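You operate a simulated robot arm through the tools that you are given. There is no shell and no other tool.

You run a simulated robot arm. Do the job below in one go: nothing can be reset, and whatever is moved stays where it is left.

TASK
Load coil 25 in the bench coil holder; feed 3 pegs, strong tension.
Fine: cover shut again before you feed; one press of the feed button gives one peg; leave the tension knob set.

The check looks at the end state, three seconds after you hand in, the way a careful person would. Anything else that was tipped, shoved, dropped, spilled or broken makes it a failure. Lids that push on must go on centred and level and be pressed home; caps that screw on are set level and turned clockwise until they are tight.

THE ROBOT
A 6-joint arm with a two-finger parallel gripper, fixed in place. Base frame: the origin is at the foot of the arm, x ahead of it, y to its left, z up; the work surface is at about z = 0.84. Readings come in m, rad, newtons and seconds.
With the tool pointing down near the work surface it reaches from about 0.3 to 0.66 m from the base axis. Its first joint turns from -2.007 to 2.007 rad. Payload 3.43 kg.
The TCP is the grasp point between the finger pads, 0.034 m short of the fingertips. In the tool frame z runs along the fingers and y along their closing line. Largest opening 0.128 m; finger width 0.024, thickness 0.012; the body of the gripper, 0.048 by 0.13 m, starts 0.096 m behind the TCP.
Orientation is that of the tool frame in the base frame, as a unit quaternion [w, x, y, z]. With the fingers straight down and closing along the base's y, the tool's x points along the base's -x, its y along +y and its z along -z.

THE INTERFACE
- The arm moves only by the tool nudge_tool. Its argument "rows" is a list of rows, each a list of 3 entries, a list of its own where there are three numbers: the turn, a rotation vector about the tool's x, y, z in units of 60 degrees (1.0 is 60 degrees), then the shift along the tool's x, y, z in units of 300 mm (1.0 is 300 mm), then the gripper command, from -1 (shut) to 1 (fully open), values between in proportion. In form: [[[rx, ry, rz], [dx, dy, dz], gripper], ...]. A call has 1 to 20 rows; each row is the pose to reach, as a shift and turn from the pose commanded when the call began, along the tool's axes at that moment. A call with a number of a shift or a turn outside -1 to 1 is refused whole. A row lasts 0.2 s, in which the tool goes at most 0.05 m and 0.15 rad; a call with a longer step from one row to the next is refused whole, and so is a gripper value outside its range. A pose out of reach is approached as far as the arm can. The call stops where the force on the tool passes 40 N (or 10 N more than at its start, if that is more) or the arm is blocked; 0.2 s more then pass. Each finger travels about 0.153 m/s and halts on what it meets, pressing with about 44 N; the grip force reading is that of the motor and also rises with nothing between the fingers. The clock runs only during rows and for 0.2 s after the last one: add rows that repeat a pose to give the fingers time. It gives the time, the measured TCP pose, the force on the tool (base axes), the opening and the grip force at its end, in the units of the frame above (readings bear some noise), with the torque about the TCP (base axes, N m) and any sound that the robot's microphone picked up.
- Cameras (640 x 400 px; columns grow to the right, rows downward): "scene" is fixed at [0.3988, -0.5006, 1.4218]; the picture's right is [0.39, 0.92, 0.00], its down [0.83, -0.35, -0.43] and it looks along [-0.40, 0.17, -0.90] (base axes); focal length 214 px, centre (320, 200). "wrist" rides on the gripper at [0.076, -0.011, -0.16] in the tool frame; the picture's right is [0.15, 0.99, 0.00], its down [-0.88, 0.13, -0.46] and it looks along [-0.45, 0.07, 0.89] (tool axes); focal length 234 px, centre (320, 200). There is no depth. A picture from a camera that has moved, and an enlarged one, comes with that camera's place and axes in the base frame and with its lens.
- capture(camera): a new picture of that camera. It takes no simulated time.
- raise_lower(by): slides the trunk up (or, below 0, down) by that many m; the arm rides with it, the base frame stays. It gives what a move gives, with no picture.
- zoom(camera, box): a new picture of the part [left, top, right, bottom] of that camera's present view, enlarged. It takes no simulated time.
- close_job(): hands the job in; it is judged then, once.

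Nothing tells you positions but the pictures and the camera data. Unless the task says otherwise, let go and move clear before handing in.

The tools are called after ">>>" by a JSON object that holds its "name" and its "arguments". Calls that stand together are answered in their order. nudge_tool: Moves the arm, as the interface text tells. Its arguments: {"type":"object","properties":{"rows":{"type":"array","items":{"type":"array"}}},"required":["rows"]} The other tools are called the same way: raise_lower (by) slides the trunk up or down; capture (camera) takes a picture; zoom (camera, box) takes an enlarged picture of a part of a camera's view; close_job () hands the job in.

At the start:

```text
time: 0.0
eef_pos: [0.1776, -0.4061, 1.1825]
tcp_rot: [0.0, 0.0, 1.0, 0.0]
force: [1.0, 0.7, -0.1]
wrist_torque: [0.0, 0.01, -0.01]
opening: 0.128
grasp_force: 0.1
trunk travel left (down, up): [-0.875, 0.115]
```

scene: 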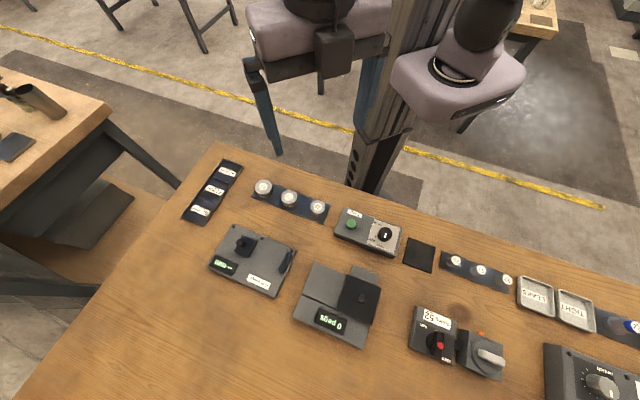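
wrist: 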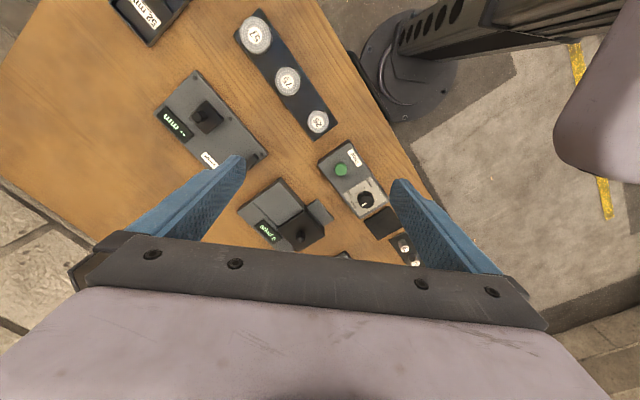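

I see a bench with several devices: a rack with three coils (51, 15?, 25), a few boxes with displays, and a green button and knob box. I'll zoom in to read the labels before I move.

>>> {"name": "zoom", "arguments": {"camera": "scene", "box": [170, 150, 350, 262]}}

>>> {"name": "zoom", "arguments": {"camera": "scene", "box": [200, 200, 400, 350]}}

>>> {"name": "zoom", "arguments": {"camera": "scene", "box": [320, 190, 480, 290]}}

>>> {"name": "zoom", "arguments": {"camera": "scene", "box": [400, 240, 640, 400]}}

>>> {"name": "zoom", "arguments": {"camera": "wrist", "box": [100, 0, 420, 260]}}

```text
3.56 times, centred on (260, 206) of scene
camera zoom: at [0.3988, -0.5006, 1.4218], right [0.39, 0.92, 0.0], down [0.83, -0.35, -0.43], along [-0.4, 0.17, -0.9], focal length 763 px, centre (533, 179)
```

zoom: 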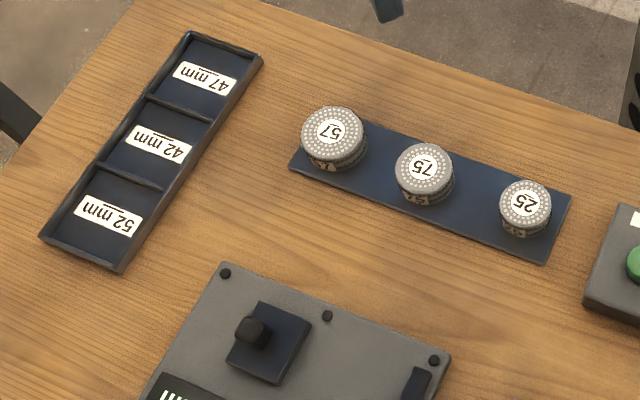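

```text
2.67 times, centred on (300, 275) of scene
camera zoom: at [0.3988, -0.5006, 1.4218], right [0.39, 0.92, 0.0], down [0.83, -0.35, -0.43], along [-0.4, 0.17, -0.9], focal length 572 px, centre (373, 0)
```

zoom: 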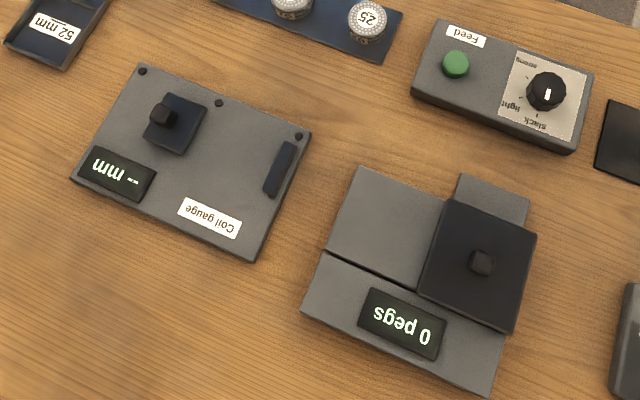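

```text
4.00 times, centred on (400, 240) of scene
camera zoom: at [0.3988, -0.5006, 1.4218], right [0.39, 0.92, 0.0], down [0.83, -0.35, -0.43], along [-0.4, 0.17, -0.9], focal length 858 px, centre (0, 40)
```

zoom: 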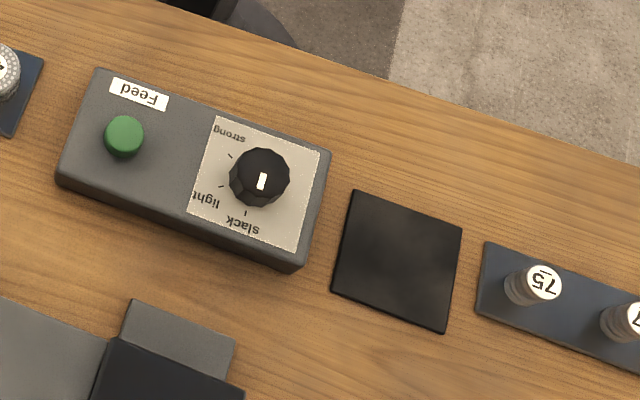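

```text
2.50 times, centred on (520, 320) of scene
camera zoom: at [0.3988, -0.5006, 1.4218], right [0.39, 0.92, 0.0], down [0.83, -0.35, -0.43], along [-0.4, 0.17, -0.9], focal length 536 px, centre (-180, -100)
```

zoom: 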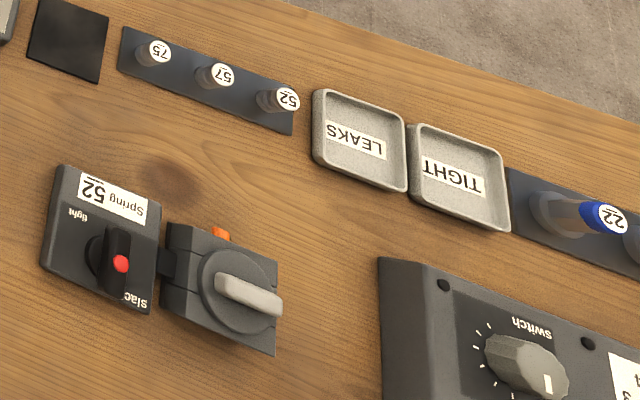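

```text
1.54 times, centred on (260, 130) of wrist
camera zoom: at [0.1007, -0.4169, 1.3422], right [-0.15, 0.99, 0.0], down [0.88, 0.13, 0.46], along [0.45, 0.07, -0.89], focal length 360 px, centre (412, 308)
```

zoom: 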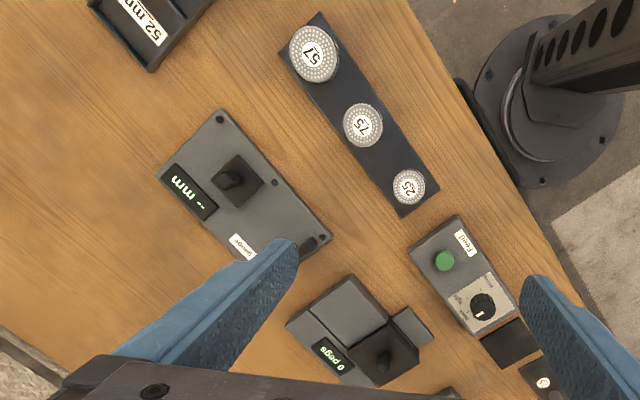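

The 25 coil sits nearest to the Feed box, and the "0 pegs" unit with the black knobbed cover looks like the coil holder. I'll zoom in further to see how the cover works.

>>> {"name": "zoom", "arguments": {"camera": "scene", "box": [290, 255, 390, 350]}}

>>> {"name": "zoom", "arguments": {"camera": "scene", "box": [295, 190, 345, 225]}}

>>> {"name": "zoom", "arguments": {"camera": "scene", "box": [330, 200, 410, 260]}}

>>> {"name": "zoom", "arguments": {"camera": "wrist", "box": [230, 140, 390, 260]}}

>>> {"name": "zoom", "arguments": {"camera": "wrist", "box": [230, 0, 350, 140]}}

>>> {"name": "zoom", "arguments": {"camera": "scene", "box": [200, 215, 310, 300]}}

```text
4.21 times, centred on (340, 302) of scene
camera zoom: at [0.3988, -0.5006, 1.4218], right [0.39, 0.92, 0.0], down [0.83, -0.35, -0.43], along [-0.4, 0.17, -0.9], focal length 903 px, centre (236, -232)
```

zoom: 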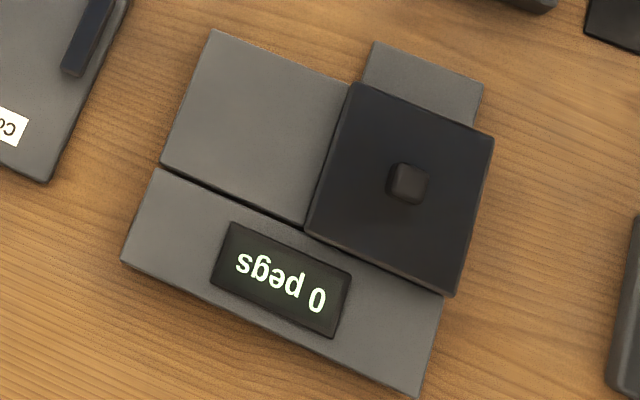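

```text
11.43 times, centred on (320, 208) of scene
camera zoom: at [0.3988, -0.5006, 1.4218], right [0.39, 0.92, 0.0], down [0.83, -0.35, -0.43], along [-0.4, 0.17, -0.9], focal length 2451 px, centre (320, 114)
```

zoom: 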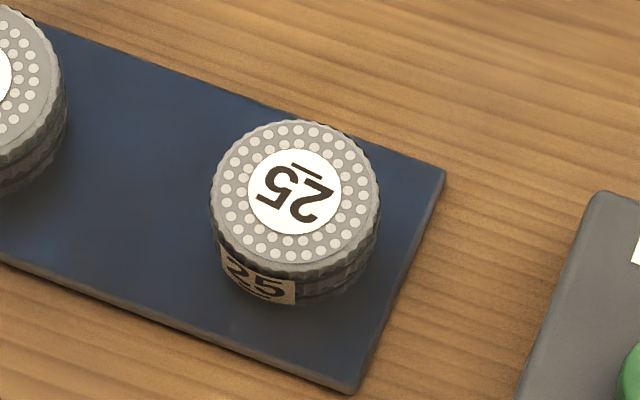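

```text
6.67 times, centred on (370, 230) of scene
camera zoom: at [0.3988, -0.5006, 1.4218], right [0.39, 0.92, 0.0], down [0.83, -0.35, -0.43], along [-0.4, 0.17, -0.9], focal length 1430 px, centre (-13, 0)
```

zoom: 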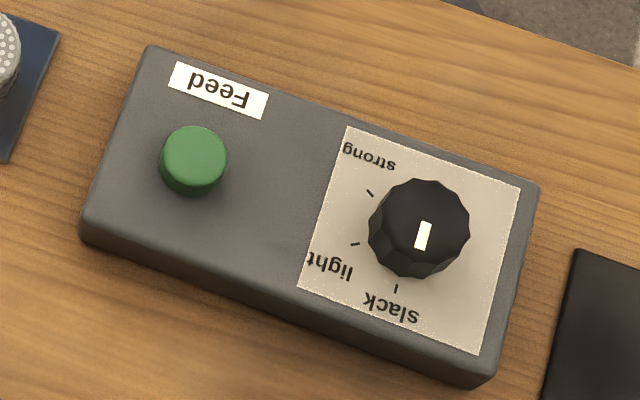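

```text
3.33 times, centred on (310, 200) of wrist
camera zoom: at [0.1007, -0.4169, 1.3422], right [-0.15, 0.99, 0.0], down [0.88, 0.13, 0.46], along [0.45, 0.07, -0.89], focal length 781 px, centre (353, 200)
```

zoom: 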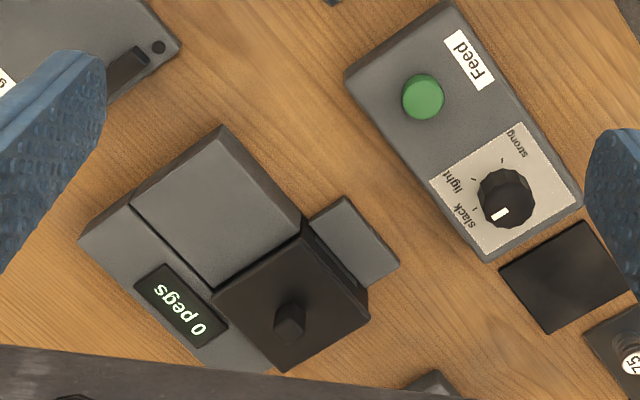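

```text
2.86 times, centred on (290, 70) of wrist
camera zoom: at [0.1007, -0.4169, 1.3422], right [-0.15, 0.99, 0.0], down [0.88, 0.13, 0.46], along [0.45, 0.07, -0.89], focal length 669 px, centre (406, 571)
```

zoom: 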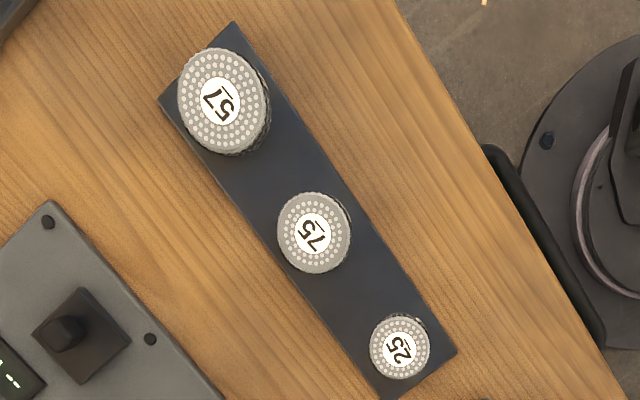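

```text
4.71 times, centred on (255, 258) of scene
camera zoom: at [0.3988, -0.5006, 1.4218], right [0.39, 0.92, 0.0], down [0.83, -0.35, -0.43], along [-0.4, 0.17, -0.9], focal length 1009 px, centre (626, -71)
```

zoom: 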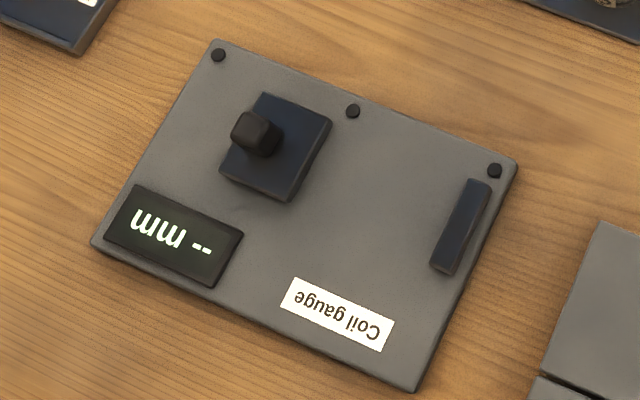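

The label reads 25 (underlined), on the coil at about (0.17, -0.41). The holder cover knob is near (0.43, -0.41), the feed button near (0.26, -0.35) and the tension knob near (0.32, -0.28). I'll move the wrist camera over the holder for a better view.

>>> {"name": "nudge_tool", "arguments": {"rows": [[[0, 0, 0], [-0.123, -0.002, 0.072], 1], [[0, 0, 0], [-0.246, -0.004, 0.144], 1], [[0, 0, 0], [-0.37, -0.006, 0.216], 1], [[0, 0, 0], [-0.493, -0.009, 0.289], 1], [[0, 0, 0], [-0.617, -0.011, 0.361], 1], [[0, 0, 0], [-0.74, -0.013, 0.433], 1], [[0, 0, 0], [-0.74, -0.013, 0.433], 1]]}}

>>> {"name": "capture", "arguments": {"camera": "wrist"}}

>>> {"name": "capture", "arguments": {"camera": "scene"}}

```text
time: 1.6
eef_pos: [0.398, -0.4101, 1.0508]
tcp_rot: [0.0, 0.0, 1.0, 0.0]
force: [-1.0, -0.3, -0.2]
wrist_torque: [-0.01, -0.01, -0.02]
opening: 0.1282
grasp_force: 0.0
trunk travel left (down, up): [-0.875, 0.115]
```

```text
taken
camera wrist: at [0.3222, -0.4208, 1.2108], right [-0.15, 0.99, 0.0], down [0.88, 0.13, 0.46], along [0.45, 0.07, -0.89], focal length 234 px, centre (320, 200)
```

wrist: 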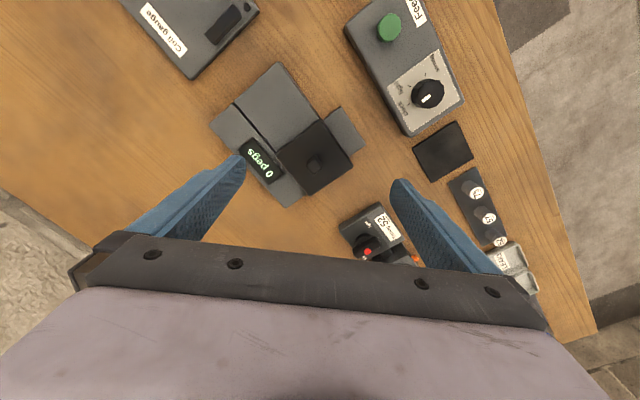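

```text
taken
```

scene: 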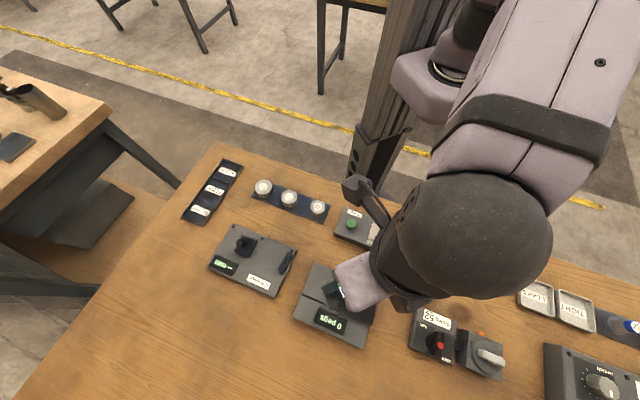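

>>> {"name": "zoom", "arguments": {"camera": "wrist", "box": [200, 50, 380, 220]}}

>>> {"name": "zoom", "arguments": {"camera": "wrist", "box": [340, 0, 480, 140]}}

```text
2.35 times, centred on (290, 135) of wrist
camera zoom: at [0.3222, -0.4208, 1.2108], right [-0.15, 0.99, 0.0], down [0.88, 0.13, 0.46], along [0.45, 0.07, -0.89], focal length 551 px, centre (391, 353)
```

zoom: 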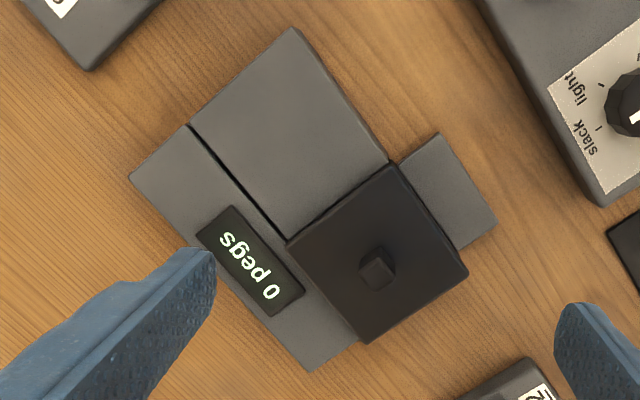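

```text
2.86 times, centred on (410, 70) of wrist
camera zoom: at [0.3222, -0.4208, 1.2108], right [-0.15, 0.99, 0.0], down [0.88, 0.13, 0.46], along [0.45, 0.07, -0.89], focal length 669 px, centre (63, 571)
```

zoom: 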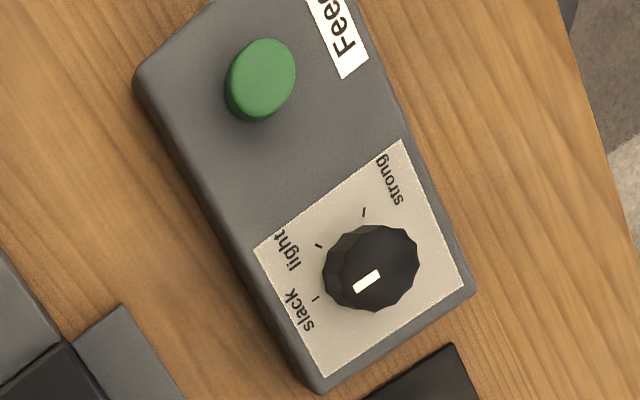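

The cover knob triangulates to about (0.426, -0.4135) with its top near z = 0.90, and the bench axes are turned about 50°. I'll turn the tool to line up with the holder and hover above the knob for a close look.

>>> {"name": "nudge_tool", "arguments": {"rows": [[[0, 0, 0.112], [-0.016, -0.002, 0.028], 1], [[0, 0, 0.224], [-0.031, -0.004, 0.056], 1], [[0, 0, 0.336], [-0.047, -0.006, 0.085], 1], [[0, 0, 0.449], [-0.062, -0.008, 0.113], 1], [[0, 0, 0.561], [-0.078, -0.01, 0.141], 1], [[0, 0, 0.673], [-0.093, -0.011, 0.169], 1], [[0, 0, 0.673], [-0.093, -0.011, 0.169], 1]]}}

>>> {"name": "capture", "arguments": {"camera": "wrist"}}

>>> {"name": "zoom", "arguments": {"camera": "wrist", "box": [200, 40, 440, 220]}}

```text
time: 3.2
eef_pos: [0.4266, -0.4132, 1.0013]
tcp_rot: [0.0, 0.346, 0.938, 0.0]
force: [0.1, -1.0, -0.1]
wrist_torque: [-0.02, -0.02, 0.01]
opening: 0.1279
grasp_force: 0.2
trunk travel left (down, up): [-0.875, 0.115]
```

```text
taken
camera wrist: at [0.361, -0.3725, 1.1614], right [0.53, 0.85, 0.0], down [0.75, -0.47, 0.46], along [0.39, -0.24, -0.89], focal length 234 px, centre (320, 200)
```

wrist: 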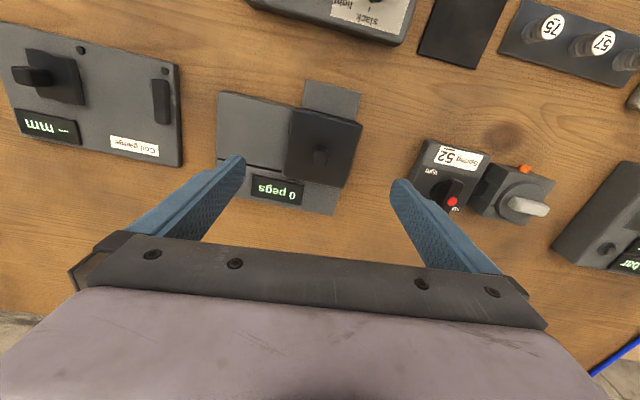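

```text
2.22 times, centred on (320, 130) of wrist
camera zoom: at [0.361, -0.3725, 1.1614], right [0.53, 0.85, 0.0], down [0.75, -0.47, 0.46], along [0.39, -0.24, -0.89], focal length 520 px, centre (320, 356)
```

zoom: 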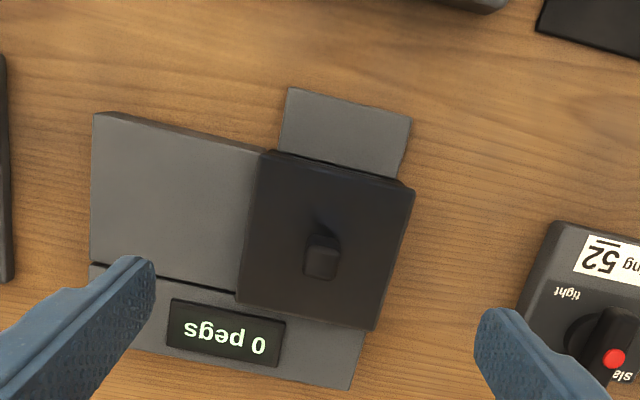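

The holder sits at a yaw of about 45°, and the cover is roughly 82 mm square with its knob in the middle. I'll align the yaw, partly close the fingers and come down to just above the knob.

>>> {"name": "nudge_tool", "arguments": {"rows": [[[0, 0, 0.075], [0, 0, 0.117], 0], [[0, 0, 0.075], [0, 0, 0.233], -0.06], [[0, 0, 0.075], [0, 0, 0.233], -0.06]]}}

>>> {"name": "capture", "arguments": {"camera": "wrist"}}

>>> {"name": "zoom", "arguments": {"camera": "wrist", "box": [200, 60, 440, 240]}}

>>> {"name": "zoom", "arguments": {"camera": "scene", "box": [280, 240, 420, 360]}}

```text
time: 4.0
eef_pos: [0.425, -0.414, 0.933]
tcp_rot: [0.0, 0.382, 0.924, 0.0]
force: [-0.2, 0.5, -0.1]
wrist_torque: [-0.02, -0.01, -0.02]
opening: 0.0603
grasp_force: 0.1
trunk travel left (down, up): [-0.875, 0.115]
```

```text
taken
camera wrist: at [0.3633, -0.3678, 1.0926], right [0.59, 0.8, 0.0], down [0.72, -0.53, 0.46], along [0.37, -0.27, -0.89], focal length 234 px, centre (320, 200)
```

wrist: 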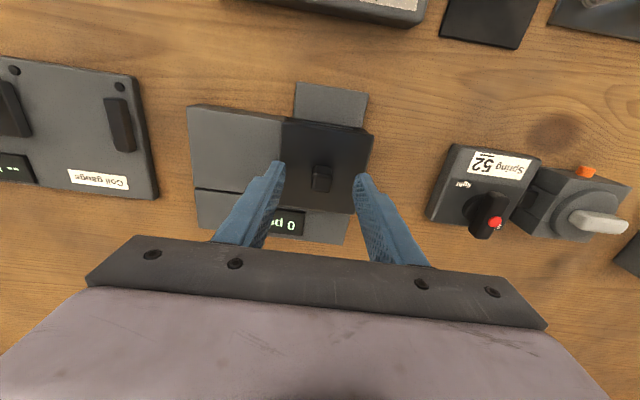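

```text
2.22 times, centred on (320, 150) of wrist
camera zoom: at [0.3633, -0.3678, 1.0926], right [0.59, 0.8, 0.0], down [0.72, -0.53, 0.46], along [0.37, -0.27, -0.89], focal length 520 px, centre (320, 311)
```

zoom: 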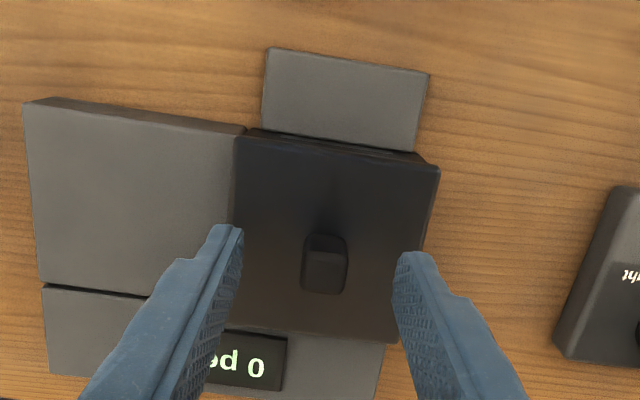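

```text
3.33 times, centred on (350, 300) of scene
camera zoom: at [0.3988, -0.5006, 1.4218], right [0.39, 0.92, 0.0], down [0.83, -0.35, -0.43], along [-0.4, 0.17, -0.9], focal length 715 px, centre (220, -133)
```

zoom: 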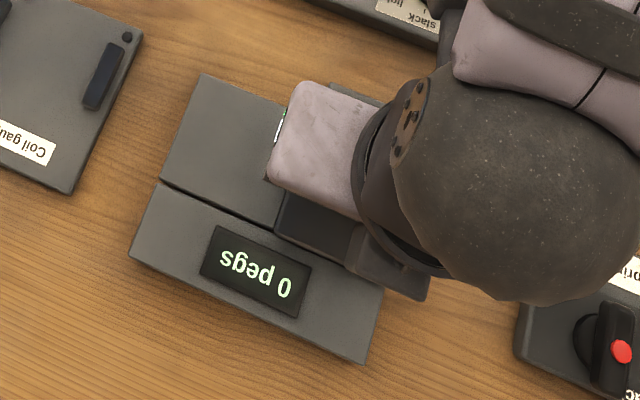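

The knob's top is about 3 mm and 5 mm off my grip point, so I'll correct for that, lower to knob height and close on it.

>>> {"name": "nudge_tool", "arguments": {"rows": [[[0, 0, 0], [-0.0153, 0.0107, 0], -0.06], [[0, 0, 0], [-0.0153, 0.0107, 0.025], -0.06], [[0, 0, 0], [-0.0153, 0.0107, 0.05], -0.06], [[0, 0, 0], [-0.0153, 0.0107, 0.05], -0.06]]}}

>>> {"name": "zoom", "arguments": {"camera": "wrist", "box": [200, 60, 440, 240]}}

```text
time: 5.0
eef_pos: [0.4298, -0.4137, 0.918]
tcp_rot: [-0.001, 0.381, 0.924, 0.0]
force: [-0.9, 0.1, 2.6]
wrist_torque: [0.08, 0.04, -0.03]
opening: 0.06
grasp_force: 0.1
trunk travel left (down, up): [-0.875, 0.115]
```

```text
2.22 times, centred on (320, 150) of wrist
camera zoom: at [0.3694, -0.3683, 1.0774], right [0.59, 0.8, 0.0], down [0.72, -0.53, 0.46], along [0.37, -0.27, -0.89], focal length 520 px, centre (320, 311)
```

zoom: 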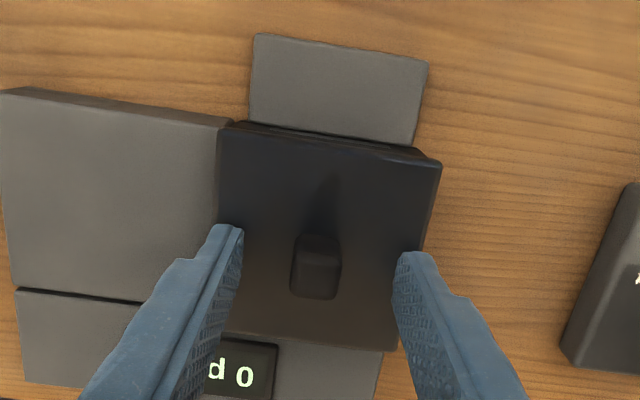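

A slight upward force suggests the fingertips are touching the cover top at about z = 0.884. I'll back up 2 mm and close on the knob.

>>> {"name": "nudge_tool", "arguments": {"rows": [[[0, 0, 0], [0, 0, -0.008], -0.06], [[0, 0, 0], [0, 0, -0.008], -0.5], [[0, 0, 0], [0, 0, -0.008], -0.8], [[0, 0, 0], [0, 0, -0.008], -0.8]]}}

>>> {"name": "zoom", "arguments": {"camera": "wrist", "box": [200, 60, 440, 240]}}

```text
time: 6.0
eef_pos: [0.4296, -0.4144, 0.9198]
tcp_rot: [0.0, 0.382, 0.924, 0.0]
force: [-6.1, -4.7, -1.8]
wrist_torque: [-0.25, 0.04, -0.07]
opening: 0.0178
grasp_force: 45.2
trunk travel left (down, up): [-0.875, 0.115]
```

```text
2.22 times, centred on (320, 150) of wrist
camera zoom: at [0.3684, -0.3698, 1.0793], right [0.59, 0.8, 0.0], down [0.72, -0.53, 0.46], along [0.37, -0.27, -0.89], focal length 520 px, centre (320, 311)
```

zoom: 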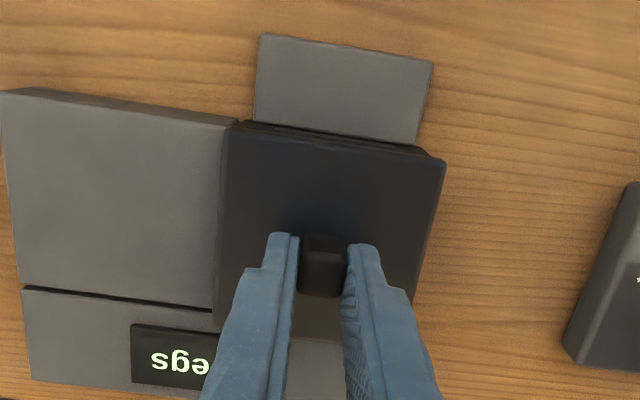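

I'm holding the knob with a small sideways load. I'll relieve that, then probe with a 3 mm lift to see whether the cover lifts or slides.

>>> {"name": "nudge_tool", "arguments": {"rows": [[[0, 0, 0], [0, -0.008, 0], -0.8], [[0, 0, 0], [0, -0.008, -0.01], -0.8], [[0, 0, 0], [0, -0.008, -0.01], -0.8]]}}

>>> {"name": "zoom", "arguments": {"camera": "wrist", "box": [200, 60, 440, 240]}}

```text
time: 6.8
eef_pos: [0.4305, -0.416, 0.9187]
tcp_rot: [-0.002, 0.382, 0.924, 0.001]
force: [-4.6, -1.7, -16.4]
wrist_torque: [-0.92, -0.75, -0.11]
opening: 0.0179
grasp_force: 44.5
trunk travel left (down, up): [-0.875, 0.115]
```

```text
2.22 times, centred on (320, 150) of wrist
camera zoom: at [0.3687, -0.3706, 1.0796], right [0.59, 0.8, 0.0], down [0.72, -0.53, 0.45], along [0.36, -0.27, -0.89], focal length 520 px, centre (320, 311)
```

zoom: 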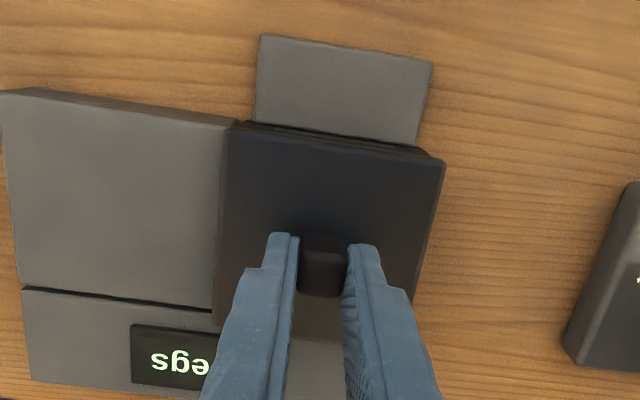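

The cover didn't rise: 16 N of resistance at about 3 mm. I'll undo the lift and probe a small slide toward the rear tab.

>>> {"name": "nudge_tool", "arguments": {"rows": [[[0, 0, 0], [0, 0, 0.01], -0.8], [[0, 0, 0], [0.008, 0, 0.01], -0.8], [[0, 0, 0], [0.017, 0, 0.01], -0.8], [[0, 0, 0], [0.017, 0, 0.01], -0.8]]}}

>>> {"name": "zoom", "arguments": {"camera": "wrist", "box": [200, 60, 440, 240]}}

```text
time: 7.8
eef_pos: [0.4301, -0.4162, 0.9191]
tcp_rot: [0.004, 0.382, 0.924, -0.001]
force: [7.7, -13.9, -3.5]
wrist_torque: [-0.15, -0.04, -0.07]
opening: 0.0175
grasp_force: 45.2
trunk travel left (down, up): [-0.875, 0.115]
```

```text
2.22 times, centred on (320, 150) of wrist
camera zoom: at [0.3673, -0.3689, 1.0789], right [0.59, 0.8, 0.0], down [0.71, -0.53, 0.46], along [0.37, -0.28, -0.89], focal length 520 px, centre (320, 311)
```

zoom: 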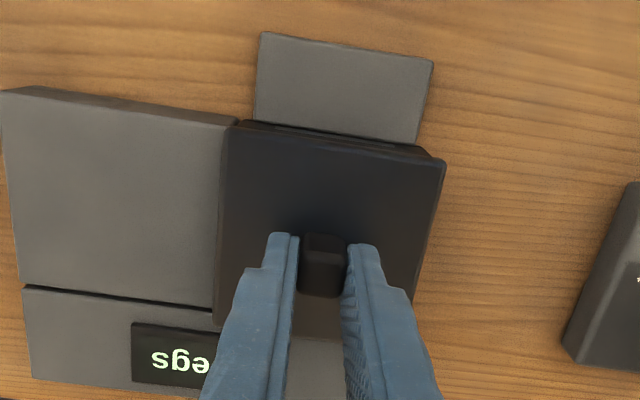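

It doesn't move toward the tab either. I'll undo that and probe sideways over the left block (-e1), where the groove runs.

>>> {"name": "nudge_tool", "arguments": {"rows": [[[0, 0, 0], [-0.017, 0, 0], -0.8], [[0, 0, 0], [-0.017, -0.008, 0], -0.8], [[0, 0, 0], [-0.017, -0.017, 0], -0.8], [[0, 0, 0], [-0.017, -0.017, 0], -0.8]]}}

>>> {"name": "zoom", "arguments": {"camera": "wrist", "box": [200, 60, 440, 240]}}

```text
time: 8.8
eef_pos: [0.4278, -0.4192, 0.9193]
tcp_rot: [0.0, 0.382, 0.924, 0.0]
force: [0.9, -0.3, 4.9]
wrist_torque: [-0.21, -0.24, -0.06]
opening: 0.0177
grasp_force: 45.3
trunk travel left (down, up): [-0.875, 0.115]
```

```text
2.22 times, centred on (320, 150) of wrist
camera zoom: at [0.3651, -0.373, 1.0795], right [0.59, 0.8, 0.0], down [0.72, -0.53, 0.46], along [0.37, -0.27, -0.89], focal length 520 px, centre (320, 311)
```

zoom: 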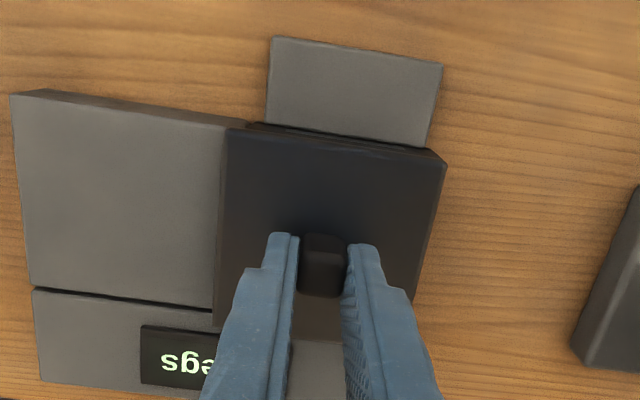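

The cover slides freely over the left block. I'll continue opening in stages and watch the side forces.

>>> {"name": "nudge_tool", "arguments": {"rows": [[[0, 0, 0], [0, -0.025, 0], -0.8], [[0, 0, 0], [0, -0.05, 0], -0.8], [[0, 0, 0], [0, -0.075, 0], -0.8], [[0, 0, 0], [0, -0.1, 0], -0.8], [[0, 0, 0], [0, -0.1, 0], -0.8]]}}

>>> {"name": "capture", "arguments": {"camera": "wrist"}}

```text
time: 10.0
eef_pos: [0.4055, -0.4404, 0.9189]
tcp_rot: [0.0, 0.382, 0.924, 0.0]
force: [-1.5, 1.7, 3.8]
wrist_torque: [0.36, 0.39, -0.1]
opening: 0.0178
grasp_force: 45.2
trunk travel left (down, up): [-0.875, 0.115]
```

```text
taken
camera wrist: at [0.3438, -0.3943, 1.0795], right [0.59, 0.8, 0.0], down [0.72, -0.53, 0.46], along [0.37, -0.27, -0.89], focal length 234 px, centre (320, 200)
```

wrist: 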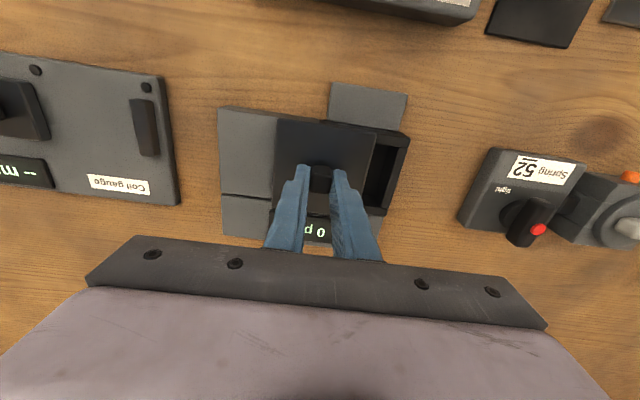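

An empty well is appearing under the cover. I'll keep sliding about 45 mm more.

>>> {"name": "nudge_tool", "arguments": {"rows": [[[0, 0, 0], [0, -0.025, 0], -0.8], [[0, 0, 0], [0, -0.05, 0], -0.8], [[0, 0, 0], [0, -0.075, 0], -0.8], [[0, 0, 0], [0, -0.1, 0], -0.8], [[0, 0, 0], [0, -0.125, 0], -0.8], [[0, 0, 0], [0, -0.15, 0], -0.8], [[0, 0, 0], [0, -0.15, 0], -0.8]]}}

>>> {"name": "capture", "arguments": {"camera": "wrist"}}

```text
time: 11.6
eef_pos: [0.3724, -0.4741, 0.9195]
tcp_rot: [0.0, 0.382, 0.924, -0.001]
force: [-3.5, 3.3, -1.3]
wrist_torque: [-0.58, -0.52, -0.07]
opening: 0.0176
grasp_force: 45.1
trunk travel left (down, up): [-0.875, 0.115]
```

```text
taken
camera wrist: at [0.3112, -0.4266, 1.0794], right [0.59, 0.8, 0.0], down [0.72, -0.53, 0.46], along [0.37, -0.27, -0.89], focal length 234 px, centre (320, 200)
```

wrist: 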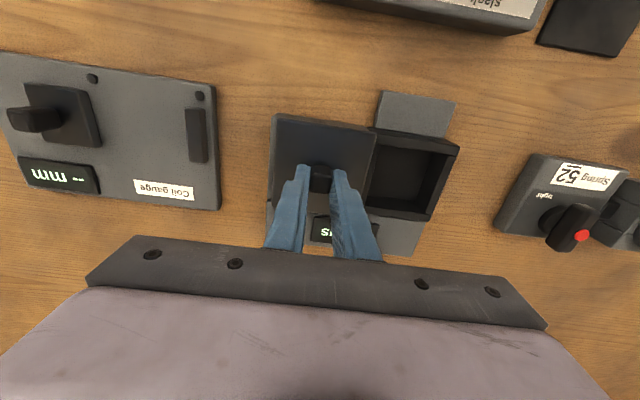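

The cover is off the well. I'll release the knob, lift clear and view the well.

>>> {"name": "nudge_tool", "arguments": {"rows": [[[0, 0, 0], [0, 0, 0], -0.4], [[0, 0, 0], [0, 0, 0], -0.2], [[0, 0, 0], [0, 0, -0.1], -0.2], [[0, 0, 0], [0, 0.1, -0.23], -0.2], [[0, 0, 0], [0.08, 0.2, -0.3], -0.2], [[0, 0, 0], [0.08, 0.25, -0.35], -0.2], [[0, 0, 0], [0.08, 0.25, -0.35], -0.2]]}}

>>> {"name": "capture", "arguments": {"camera": "wrist"}}

>>> {"name": "zoom", "arguments": {"camera": "wrist", "box": [180, 80, 420, 230]}}

```text
time: 13.2
eef_pos: [0.4071, -0.4036, 1.0272]
tcp_rot: [0.0, 0.382, 0.924, 0.0]
force: [0.7, -0.6, 0.1]
wrist_torque: [0.01, 0.01, 0.01]
opening: 0.0513
grasp_force: 0.0
trunk travel left (down, up): [-0.875, 0.115]
```

```text
taken
camera wrist: at [0.3453, -0.3571, 1.187], right [0.59, 0.8, 0.0], down [0.72, -0.53, 0.46], along [0.37, -0.27, -0.89], focal length 234 px, centre (320, 200)
```

wrist: 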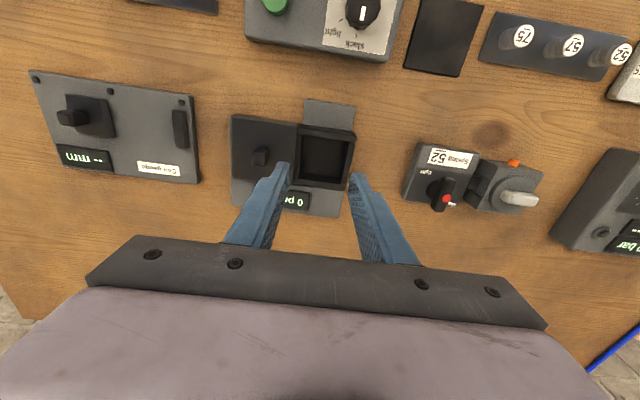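

```text
2.67 times, centred on (300, 155) of wrist
camera zoom: at [0.3453, -0.3571, 1.187], right [0.59, 0.8, 0.0], down [0.72, -0.53, 0.46], along [0.37, -0.27, -0.89], focal length 624 px, centre (373, 320)
```

zoom: 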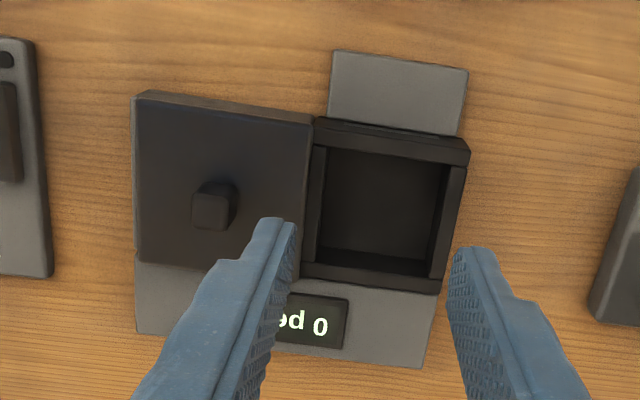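

The well is open: about 61 mm square, centred near (0.4295, -0.414), yaw about 44.5°, rim z about 0.872 and floor about 0.852. Next I'll go look at coil 25 from close range.

>>> {"name": "nudge_tool", "arguments": {"rows": [[[0, 0, 0], [0.09, -0.094, 0], -0.2], [[0, 0, 0], [0.181, -0.189, 0], 0], [[0, 0, 0], [0.271, -0.283, 0], 0.2], [[0, 0, 0], [0.361, -0.377, 0], 0.2], [[0, 0, 0], [0.452, -0.472, 0.03], 0.2], [[0, 0, 0], [0.542, -0.566, 0.067], 0.2], [[0, 0, 0], [0.542, -0.566, 0.067], 0.2]]}}

>>> {"name": "capture", "arguments": {"camera": "wrist"}}

>>> {"name": "zoom", "arguments": {"camera": "wrist", "box": [240, 100, 400, 220]}}

>>> {"name": "zoom", "arguments": {"camera": "scene", "box": [280, 250, 400, 350]}}

```text
time: 14.8
eef_pos: [0.1736, -0.4098, 1.0029]
tcp_rot: [0.001, 0.381, 0.925, 0.0]
force: [0.0, 0.5, 0.5]
wrist_torque: [0.01, 0.0, 0.01]
opening: 0.0771
grasp_force: 0.1
trunk travel left (down, up): [-0.875, 0.115]
```

```text
taken
camera wrist: at [0.1112, -0.3649, 1.1626], right [0.59, 0.8, 0.0], down [0.72, -0.53, 0.46], along [0.37, -0.27, -0.89], focal length 234 px, centre (320, 200)
```

wrist: 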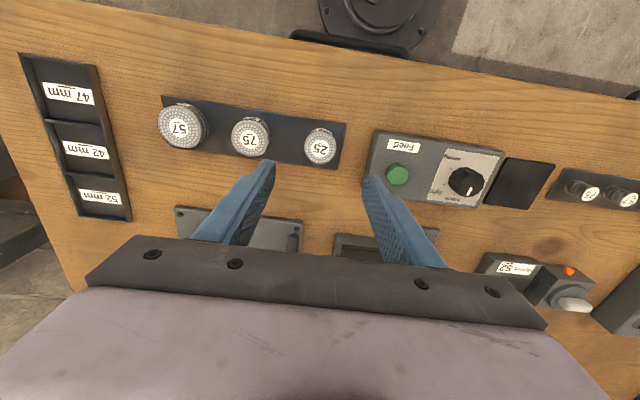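

```text
3.33 times, centred on (320, 160) of wrist
camera zoom: at [0.1112, -0.3649, 1.1626], right [0.59, 0.8, 0.0], down [0.72, -0.53, 0.46], along [0.37, -0.27, -0.89], focal length 781 px, centre (320, 333)
```

zoom: 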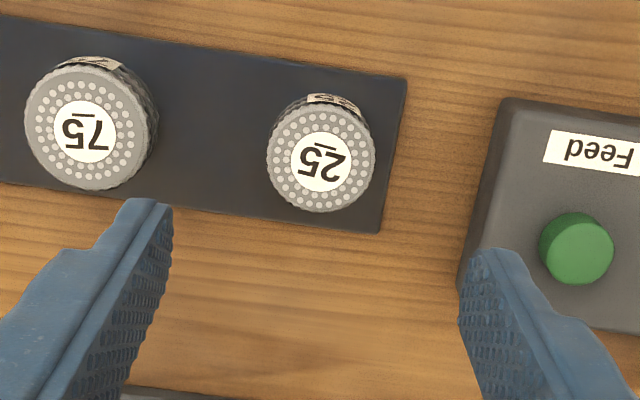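

```text
4.00 times, centred on (340, 300) of scene
camera zoom: at [0.3988, -0.5006, 1.4218], right [0.39, 0.92, 0.0], down [0.83, -0.35, -0.43], along [-0.4, 0.17, -0.9], focal length 858 px, centre (240, -200)
```

zoom: 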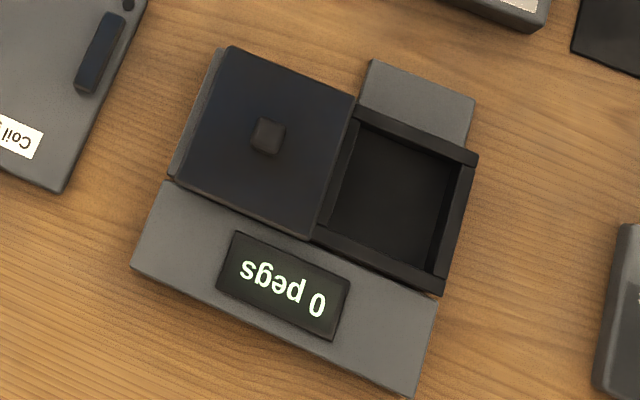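

Before I grasp it I want to be sure of the label, since 25 and 52 look alike upside down. I'll zoom in hard on it.

>>> {"name": "zoom", "arguments": {"camera": "wrist", "box": [302, 122, 338, 168]}}

>>> {"name": "zoom", "arguments": {"camera": "scene", "box": [308, 198, 330, 218]}}

>>> {"name": "zoom", "arguments": {"camera": "wrist", "box": [150, 90, 280, 170]}}

>>> {"name": "zoom", "arguments": {"camera": "wrist", "box": [360, 120, 520, 220]}}

```text
8.70 times, centred on (320, 145) of wrist
camera zoom: at [0.1112, -0.3649, 1.1626], right [0.59, 0.8, 0.0], down [0.72, -0.53, 0.46], along [0.37, -0.27, -0.89], focal length 2036 px, centre (320, 678)
```

zoom: 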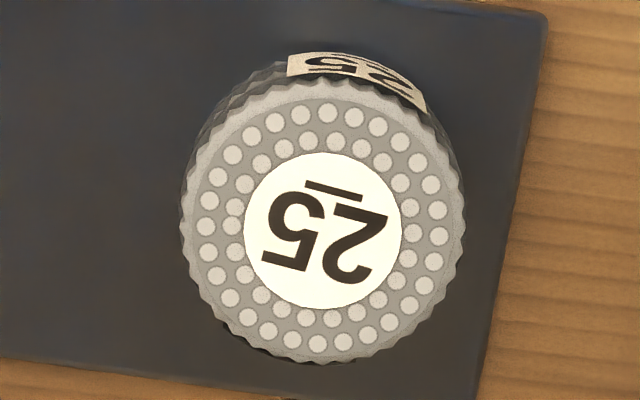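

```text
16.00 times, centred on (319, 208) of scene
camera zoom: at [0.3988, -0.5006, 1.4218], right [0.39, 0.92, 0.0], down [0.83, -0.35, -0.43], along [-0.4, 0.17, -0.9], focal length 3432 px, centre (336, 72)
```

zoom: 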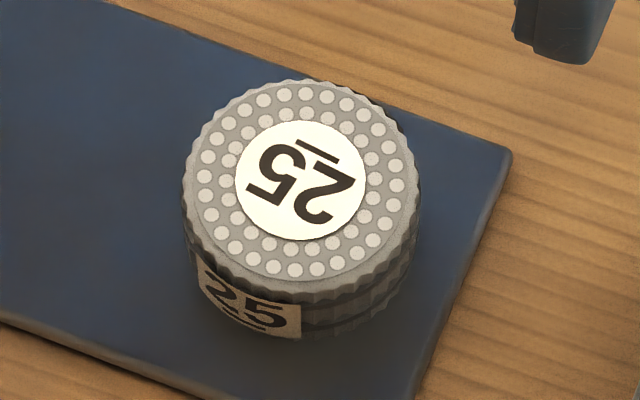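

```text
4.92 times, centred on (215, 130) of wrist
camera zoom: at [0.1112, -0.3649, 1.1626], right [0.59, 0.8, 0.0], down [0.72, -0.53, 0.46], along [0.37, -0.27, -0.89], focal length 1153 px, centre (837, 545)
```

zoom: 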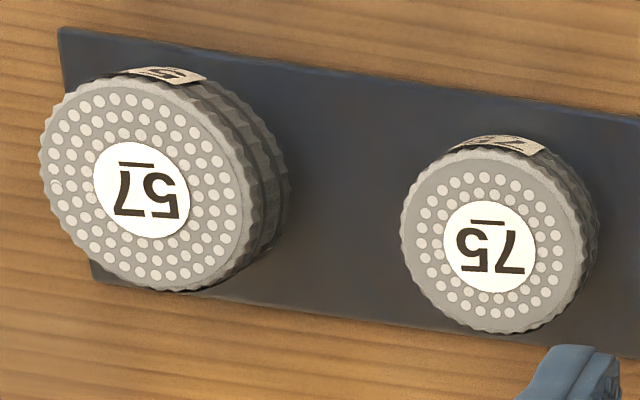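

```text
4.00 times, centred on (440, 170) of wrist
camera zoom: at [0.1112, -0.3649, 1.1626], right [0.59, 0.8, 0.0], down [0.72, -0.53, 0.46], along [0.37, -0.27, -0.89], focal length 937 px, centre (-160, 320)
```

zoom: 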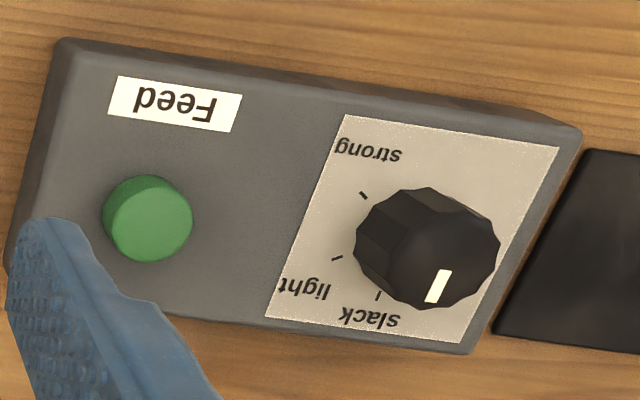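

The underline confirms it's 25, on the 42 mm coil. The tool is centred above it, so I'll descend to just around its upper flange.

>>> {"name": "nudge_tool", "arguments": {"rows": [[[0, 0, 0], [0, 0, 0.12], 0.2], [[0, 0, 0], [0, 0, 0.24], 0.15], [[0, 0, 0], [0, 0, 0.335], 0.15], [[0, 0, 0], [0, 0, 0.335], 0.15]]}}

>>> {"name": "capture", "arguments": {"camera": "wrist"}}

>>> {"name": "zoom", "arguments": {"camera": "wrist", "box": [240, 120, 400, 240]}}

>>> {"name": "zoom", "arguments": {"camera": "scene", "box": [280, 170, 360, 230]}}

```text
time: 15.8
eef_pos: [0.1742, -0.4105, 0.9043]
tcp_rot: [0.0, 0.382, 0.924, 0.001]
force: [-0.5, 1.3, 0.7]
wrist_torque: [0.01, 0.0, 0.0]
opening: 0.0737
grasp_force: 0.1
trunk travel left (down, up): [-0.875, 0.115]
```

```text
taken
camera wrist: at [0.112, -0.3634, 1.0632], right [0.59, 0.8, 0.0], down [0.72, -0.53, 0.46], along [0.37, -0.27, -0.89], focal length 234 px, centre (320, 200)
```

wrist: 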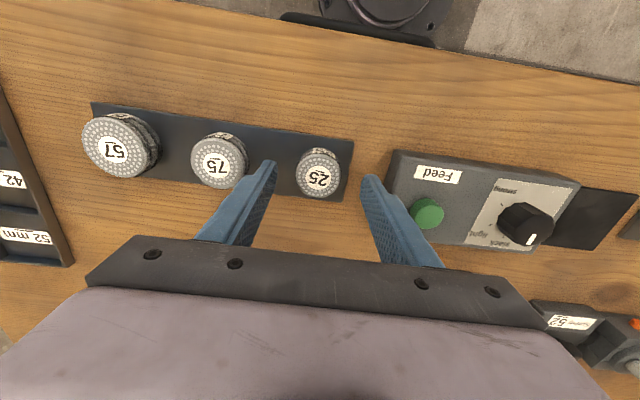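

```text
3.33 times, centred on (320, 180) of wrist
camera zoom: at [0.112, -0.3634, 1.0632], right [0.59, 0.8, 0.0], down [0.72, -0.53, 0.46], along [0.37, -0.27, -0.89], focal length 781 px, centre (320, 267)
```

zoom: 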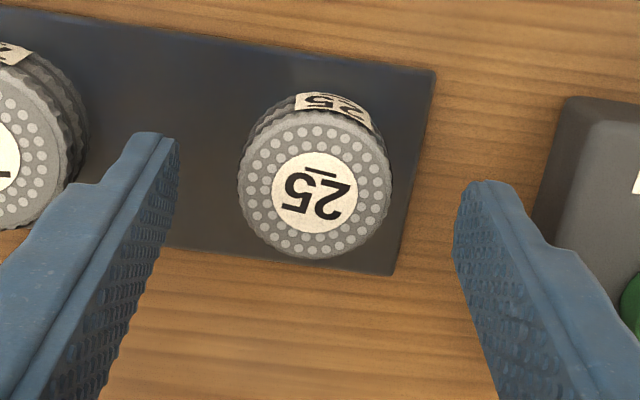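

```text
6.67 times, centred on (320, 200) of scene
camera zoom: at [0.3988, -0.5006, 1.4218], right [0.39, 0.92, 0.0], down [0.83, -0.35, -0.43], along [-0.4, 0.17, -0.9], focal length 1430 px, centre (320, 200)
```

zoom: 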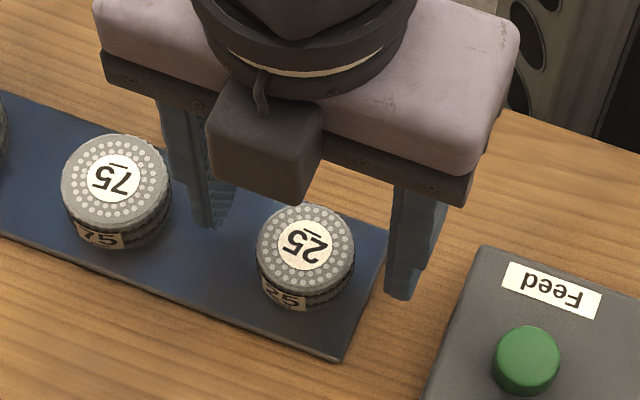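

The fingers straddle the coil well. I'll lower another 12 mm so the tips overlap the upper flange, close, and check the grip.

>>> {"name": "nudge_tool", "arguments": {"rows": [[[0, 0, 0], [0, 0, 0.02], 0.1], [[0, 0, 0], [0, 0, 0.037], 0.0], [[0, 0, 0], [0, 0, 0.037], -0.2], [[0, 0, 0], [0, 0, 0.037], -0.5], [[0, 0, 0], [0, 0, 0.037], -0.5]]}}

>>> {"name": "zoom", "arguments": {"camera": "wrist", "box": [240, 120, 400, 240]}}

>>> {"name": "zoom", "arguments": {"camera": "scene", "box": [280, 170, 360, 230]}}

```text
time: 17.0
eef_pos: [0.1733, -0.4089, 0.8921]
tcp_rot: [0.0, 0.382, 0.924, 0.0]
force: [-0.7, 1.2, -0.9]
wrist_torque: [-0.03, -0.03, -0.01]
opening: 0.0406
grasp_force: 44.1
trunk travel left (down, up): [-0.875, 0.115]
```

```text
3.33 times, centred on (320, 180) of wrist
camera zoom: at [0.1121, -0.3629, 1.0524], right [0.59, 0.8, 0.0], down [0.72, -0.53, 0.46], along [0.37, -0.27, -0.89], focal length 781 px, centre (320, 267)
```

zoom: 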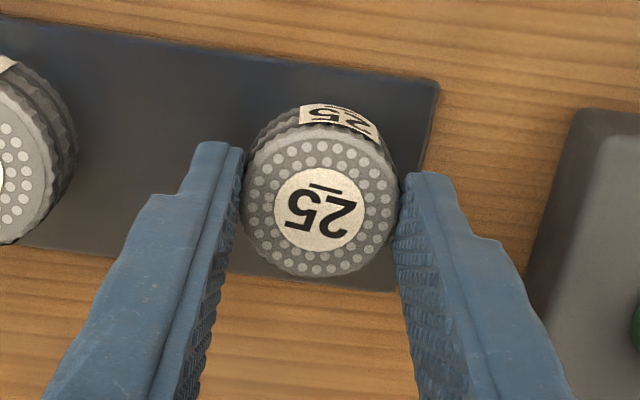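

```text
6.67 times, centred on (320, 200) of scene
camera zoom: at [0.3988, -0.5006, 1.4218], right [0.39, 0.92, 0.0], down [0.83, -0.35, -0.43], along [-0.4, 0.17, -0.9], focal length 1430 px, centre (320, 200)
```

zoom: 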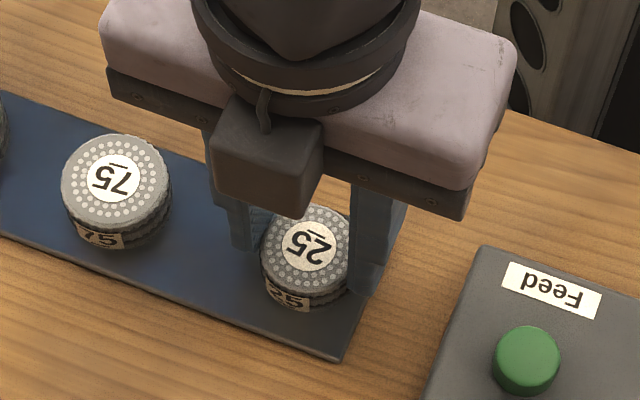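

Gripped at 40.6 mm. I'll lift and check that it hangs level.

>>> {"name": "nudge_tool", "arguments": {"rows": [[[0, 0, 0], [0, 0, -0.05], -0.5], [[0, 0, 0], [0, 0, -0.15], -0.5], [[0, 0, 0], [0, 0, -0.27], -0.5], [[0, 0, 0], [0, 0, -0.4], -0.5], [[0, 0, 0], [0, 0, -0.4], -0.5]]}}

>>> {"name": "capture", "arguments": {"camera": "scene"}}

>>> {"name": "zoom", "arguments": {"camera": "scene", "box": [270, 120, 370, 220]}}

>>> {"name": "capture", "arguments": {"camera": "wrist"}}

```text
time: 18.2
eef_pos: [0.1754, -0.4084, 1.0132]
tcp_rot: [-0.001, 0.381, 0.924, 0.0]
force: [-0.5, 0.2, -1.5]
wrist_torque: [-0.01, -0.03, -0.02]
opening: 0.0407
grasp_force: 45.1
trunk travel left (down, up): [-0.875, 0.115]
```

```text
taken
```

scene: 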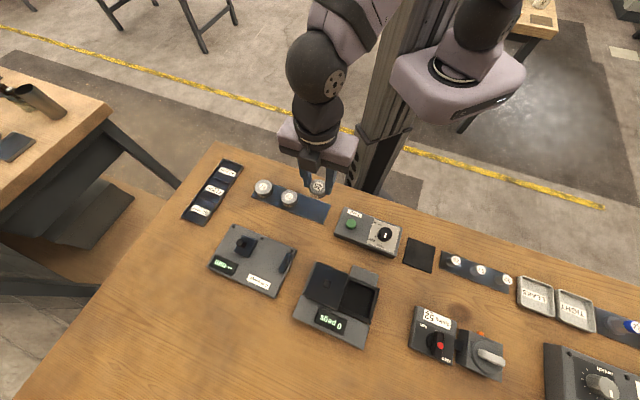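

```text
4.00 times, centred on (320, 170) of scene
camera zoom: at [0.3988, -0.5006, 1.4218], right [0.39, 0.92, 0.0], down [0.83, -0.35, -0.43], along [-0.4, 0.17, -0.9], focal length 858 px, centre (320, 320)
```

zoom: 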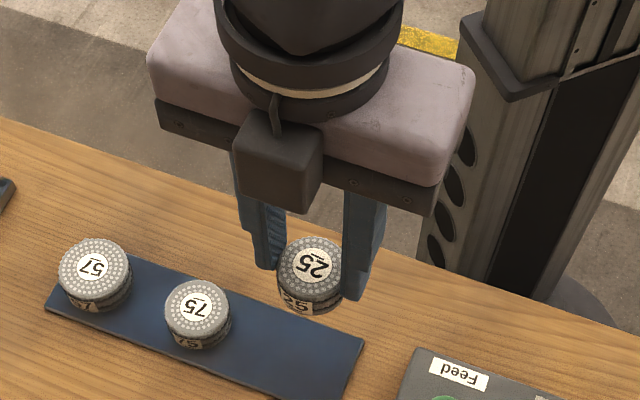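

```text
taken
camera wrist: at [0.113, -0.3632, 1.1725], right [0.59, 0.8, 0.0], down [0.72, -0.53, 0.46], along [0.37, -0.27, -0.89], focal length 234 px, centre (320, 200)
```

wrist: 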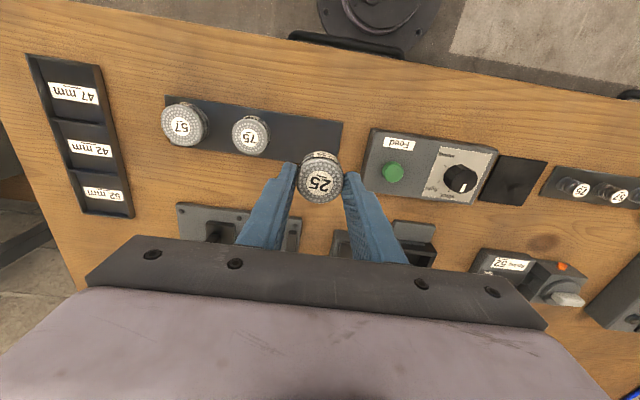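

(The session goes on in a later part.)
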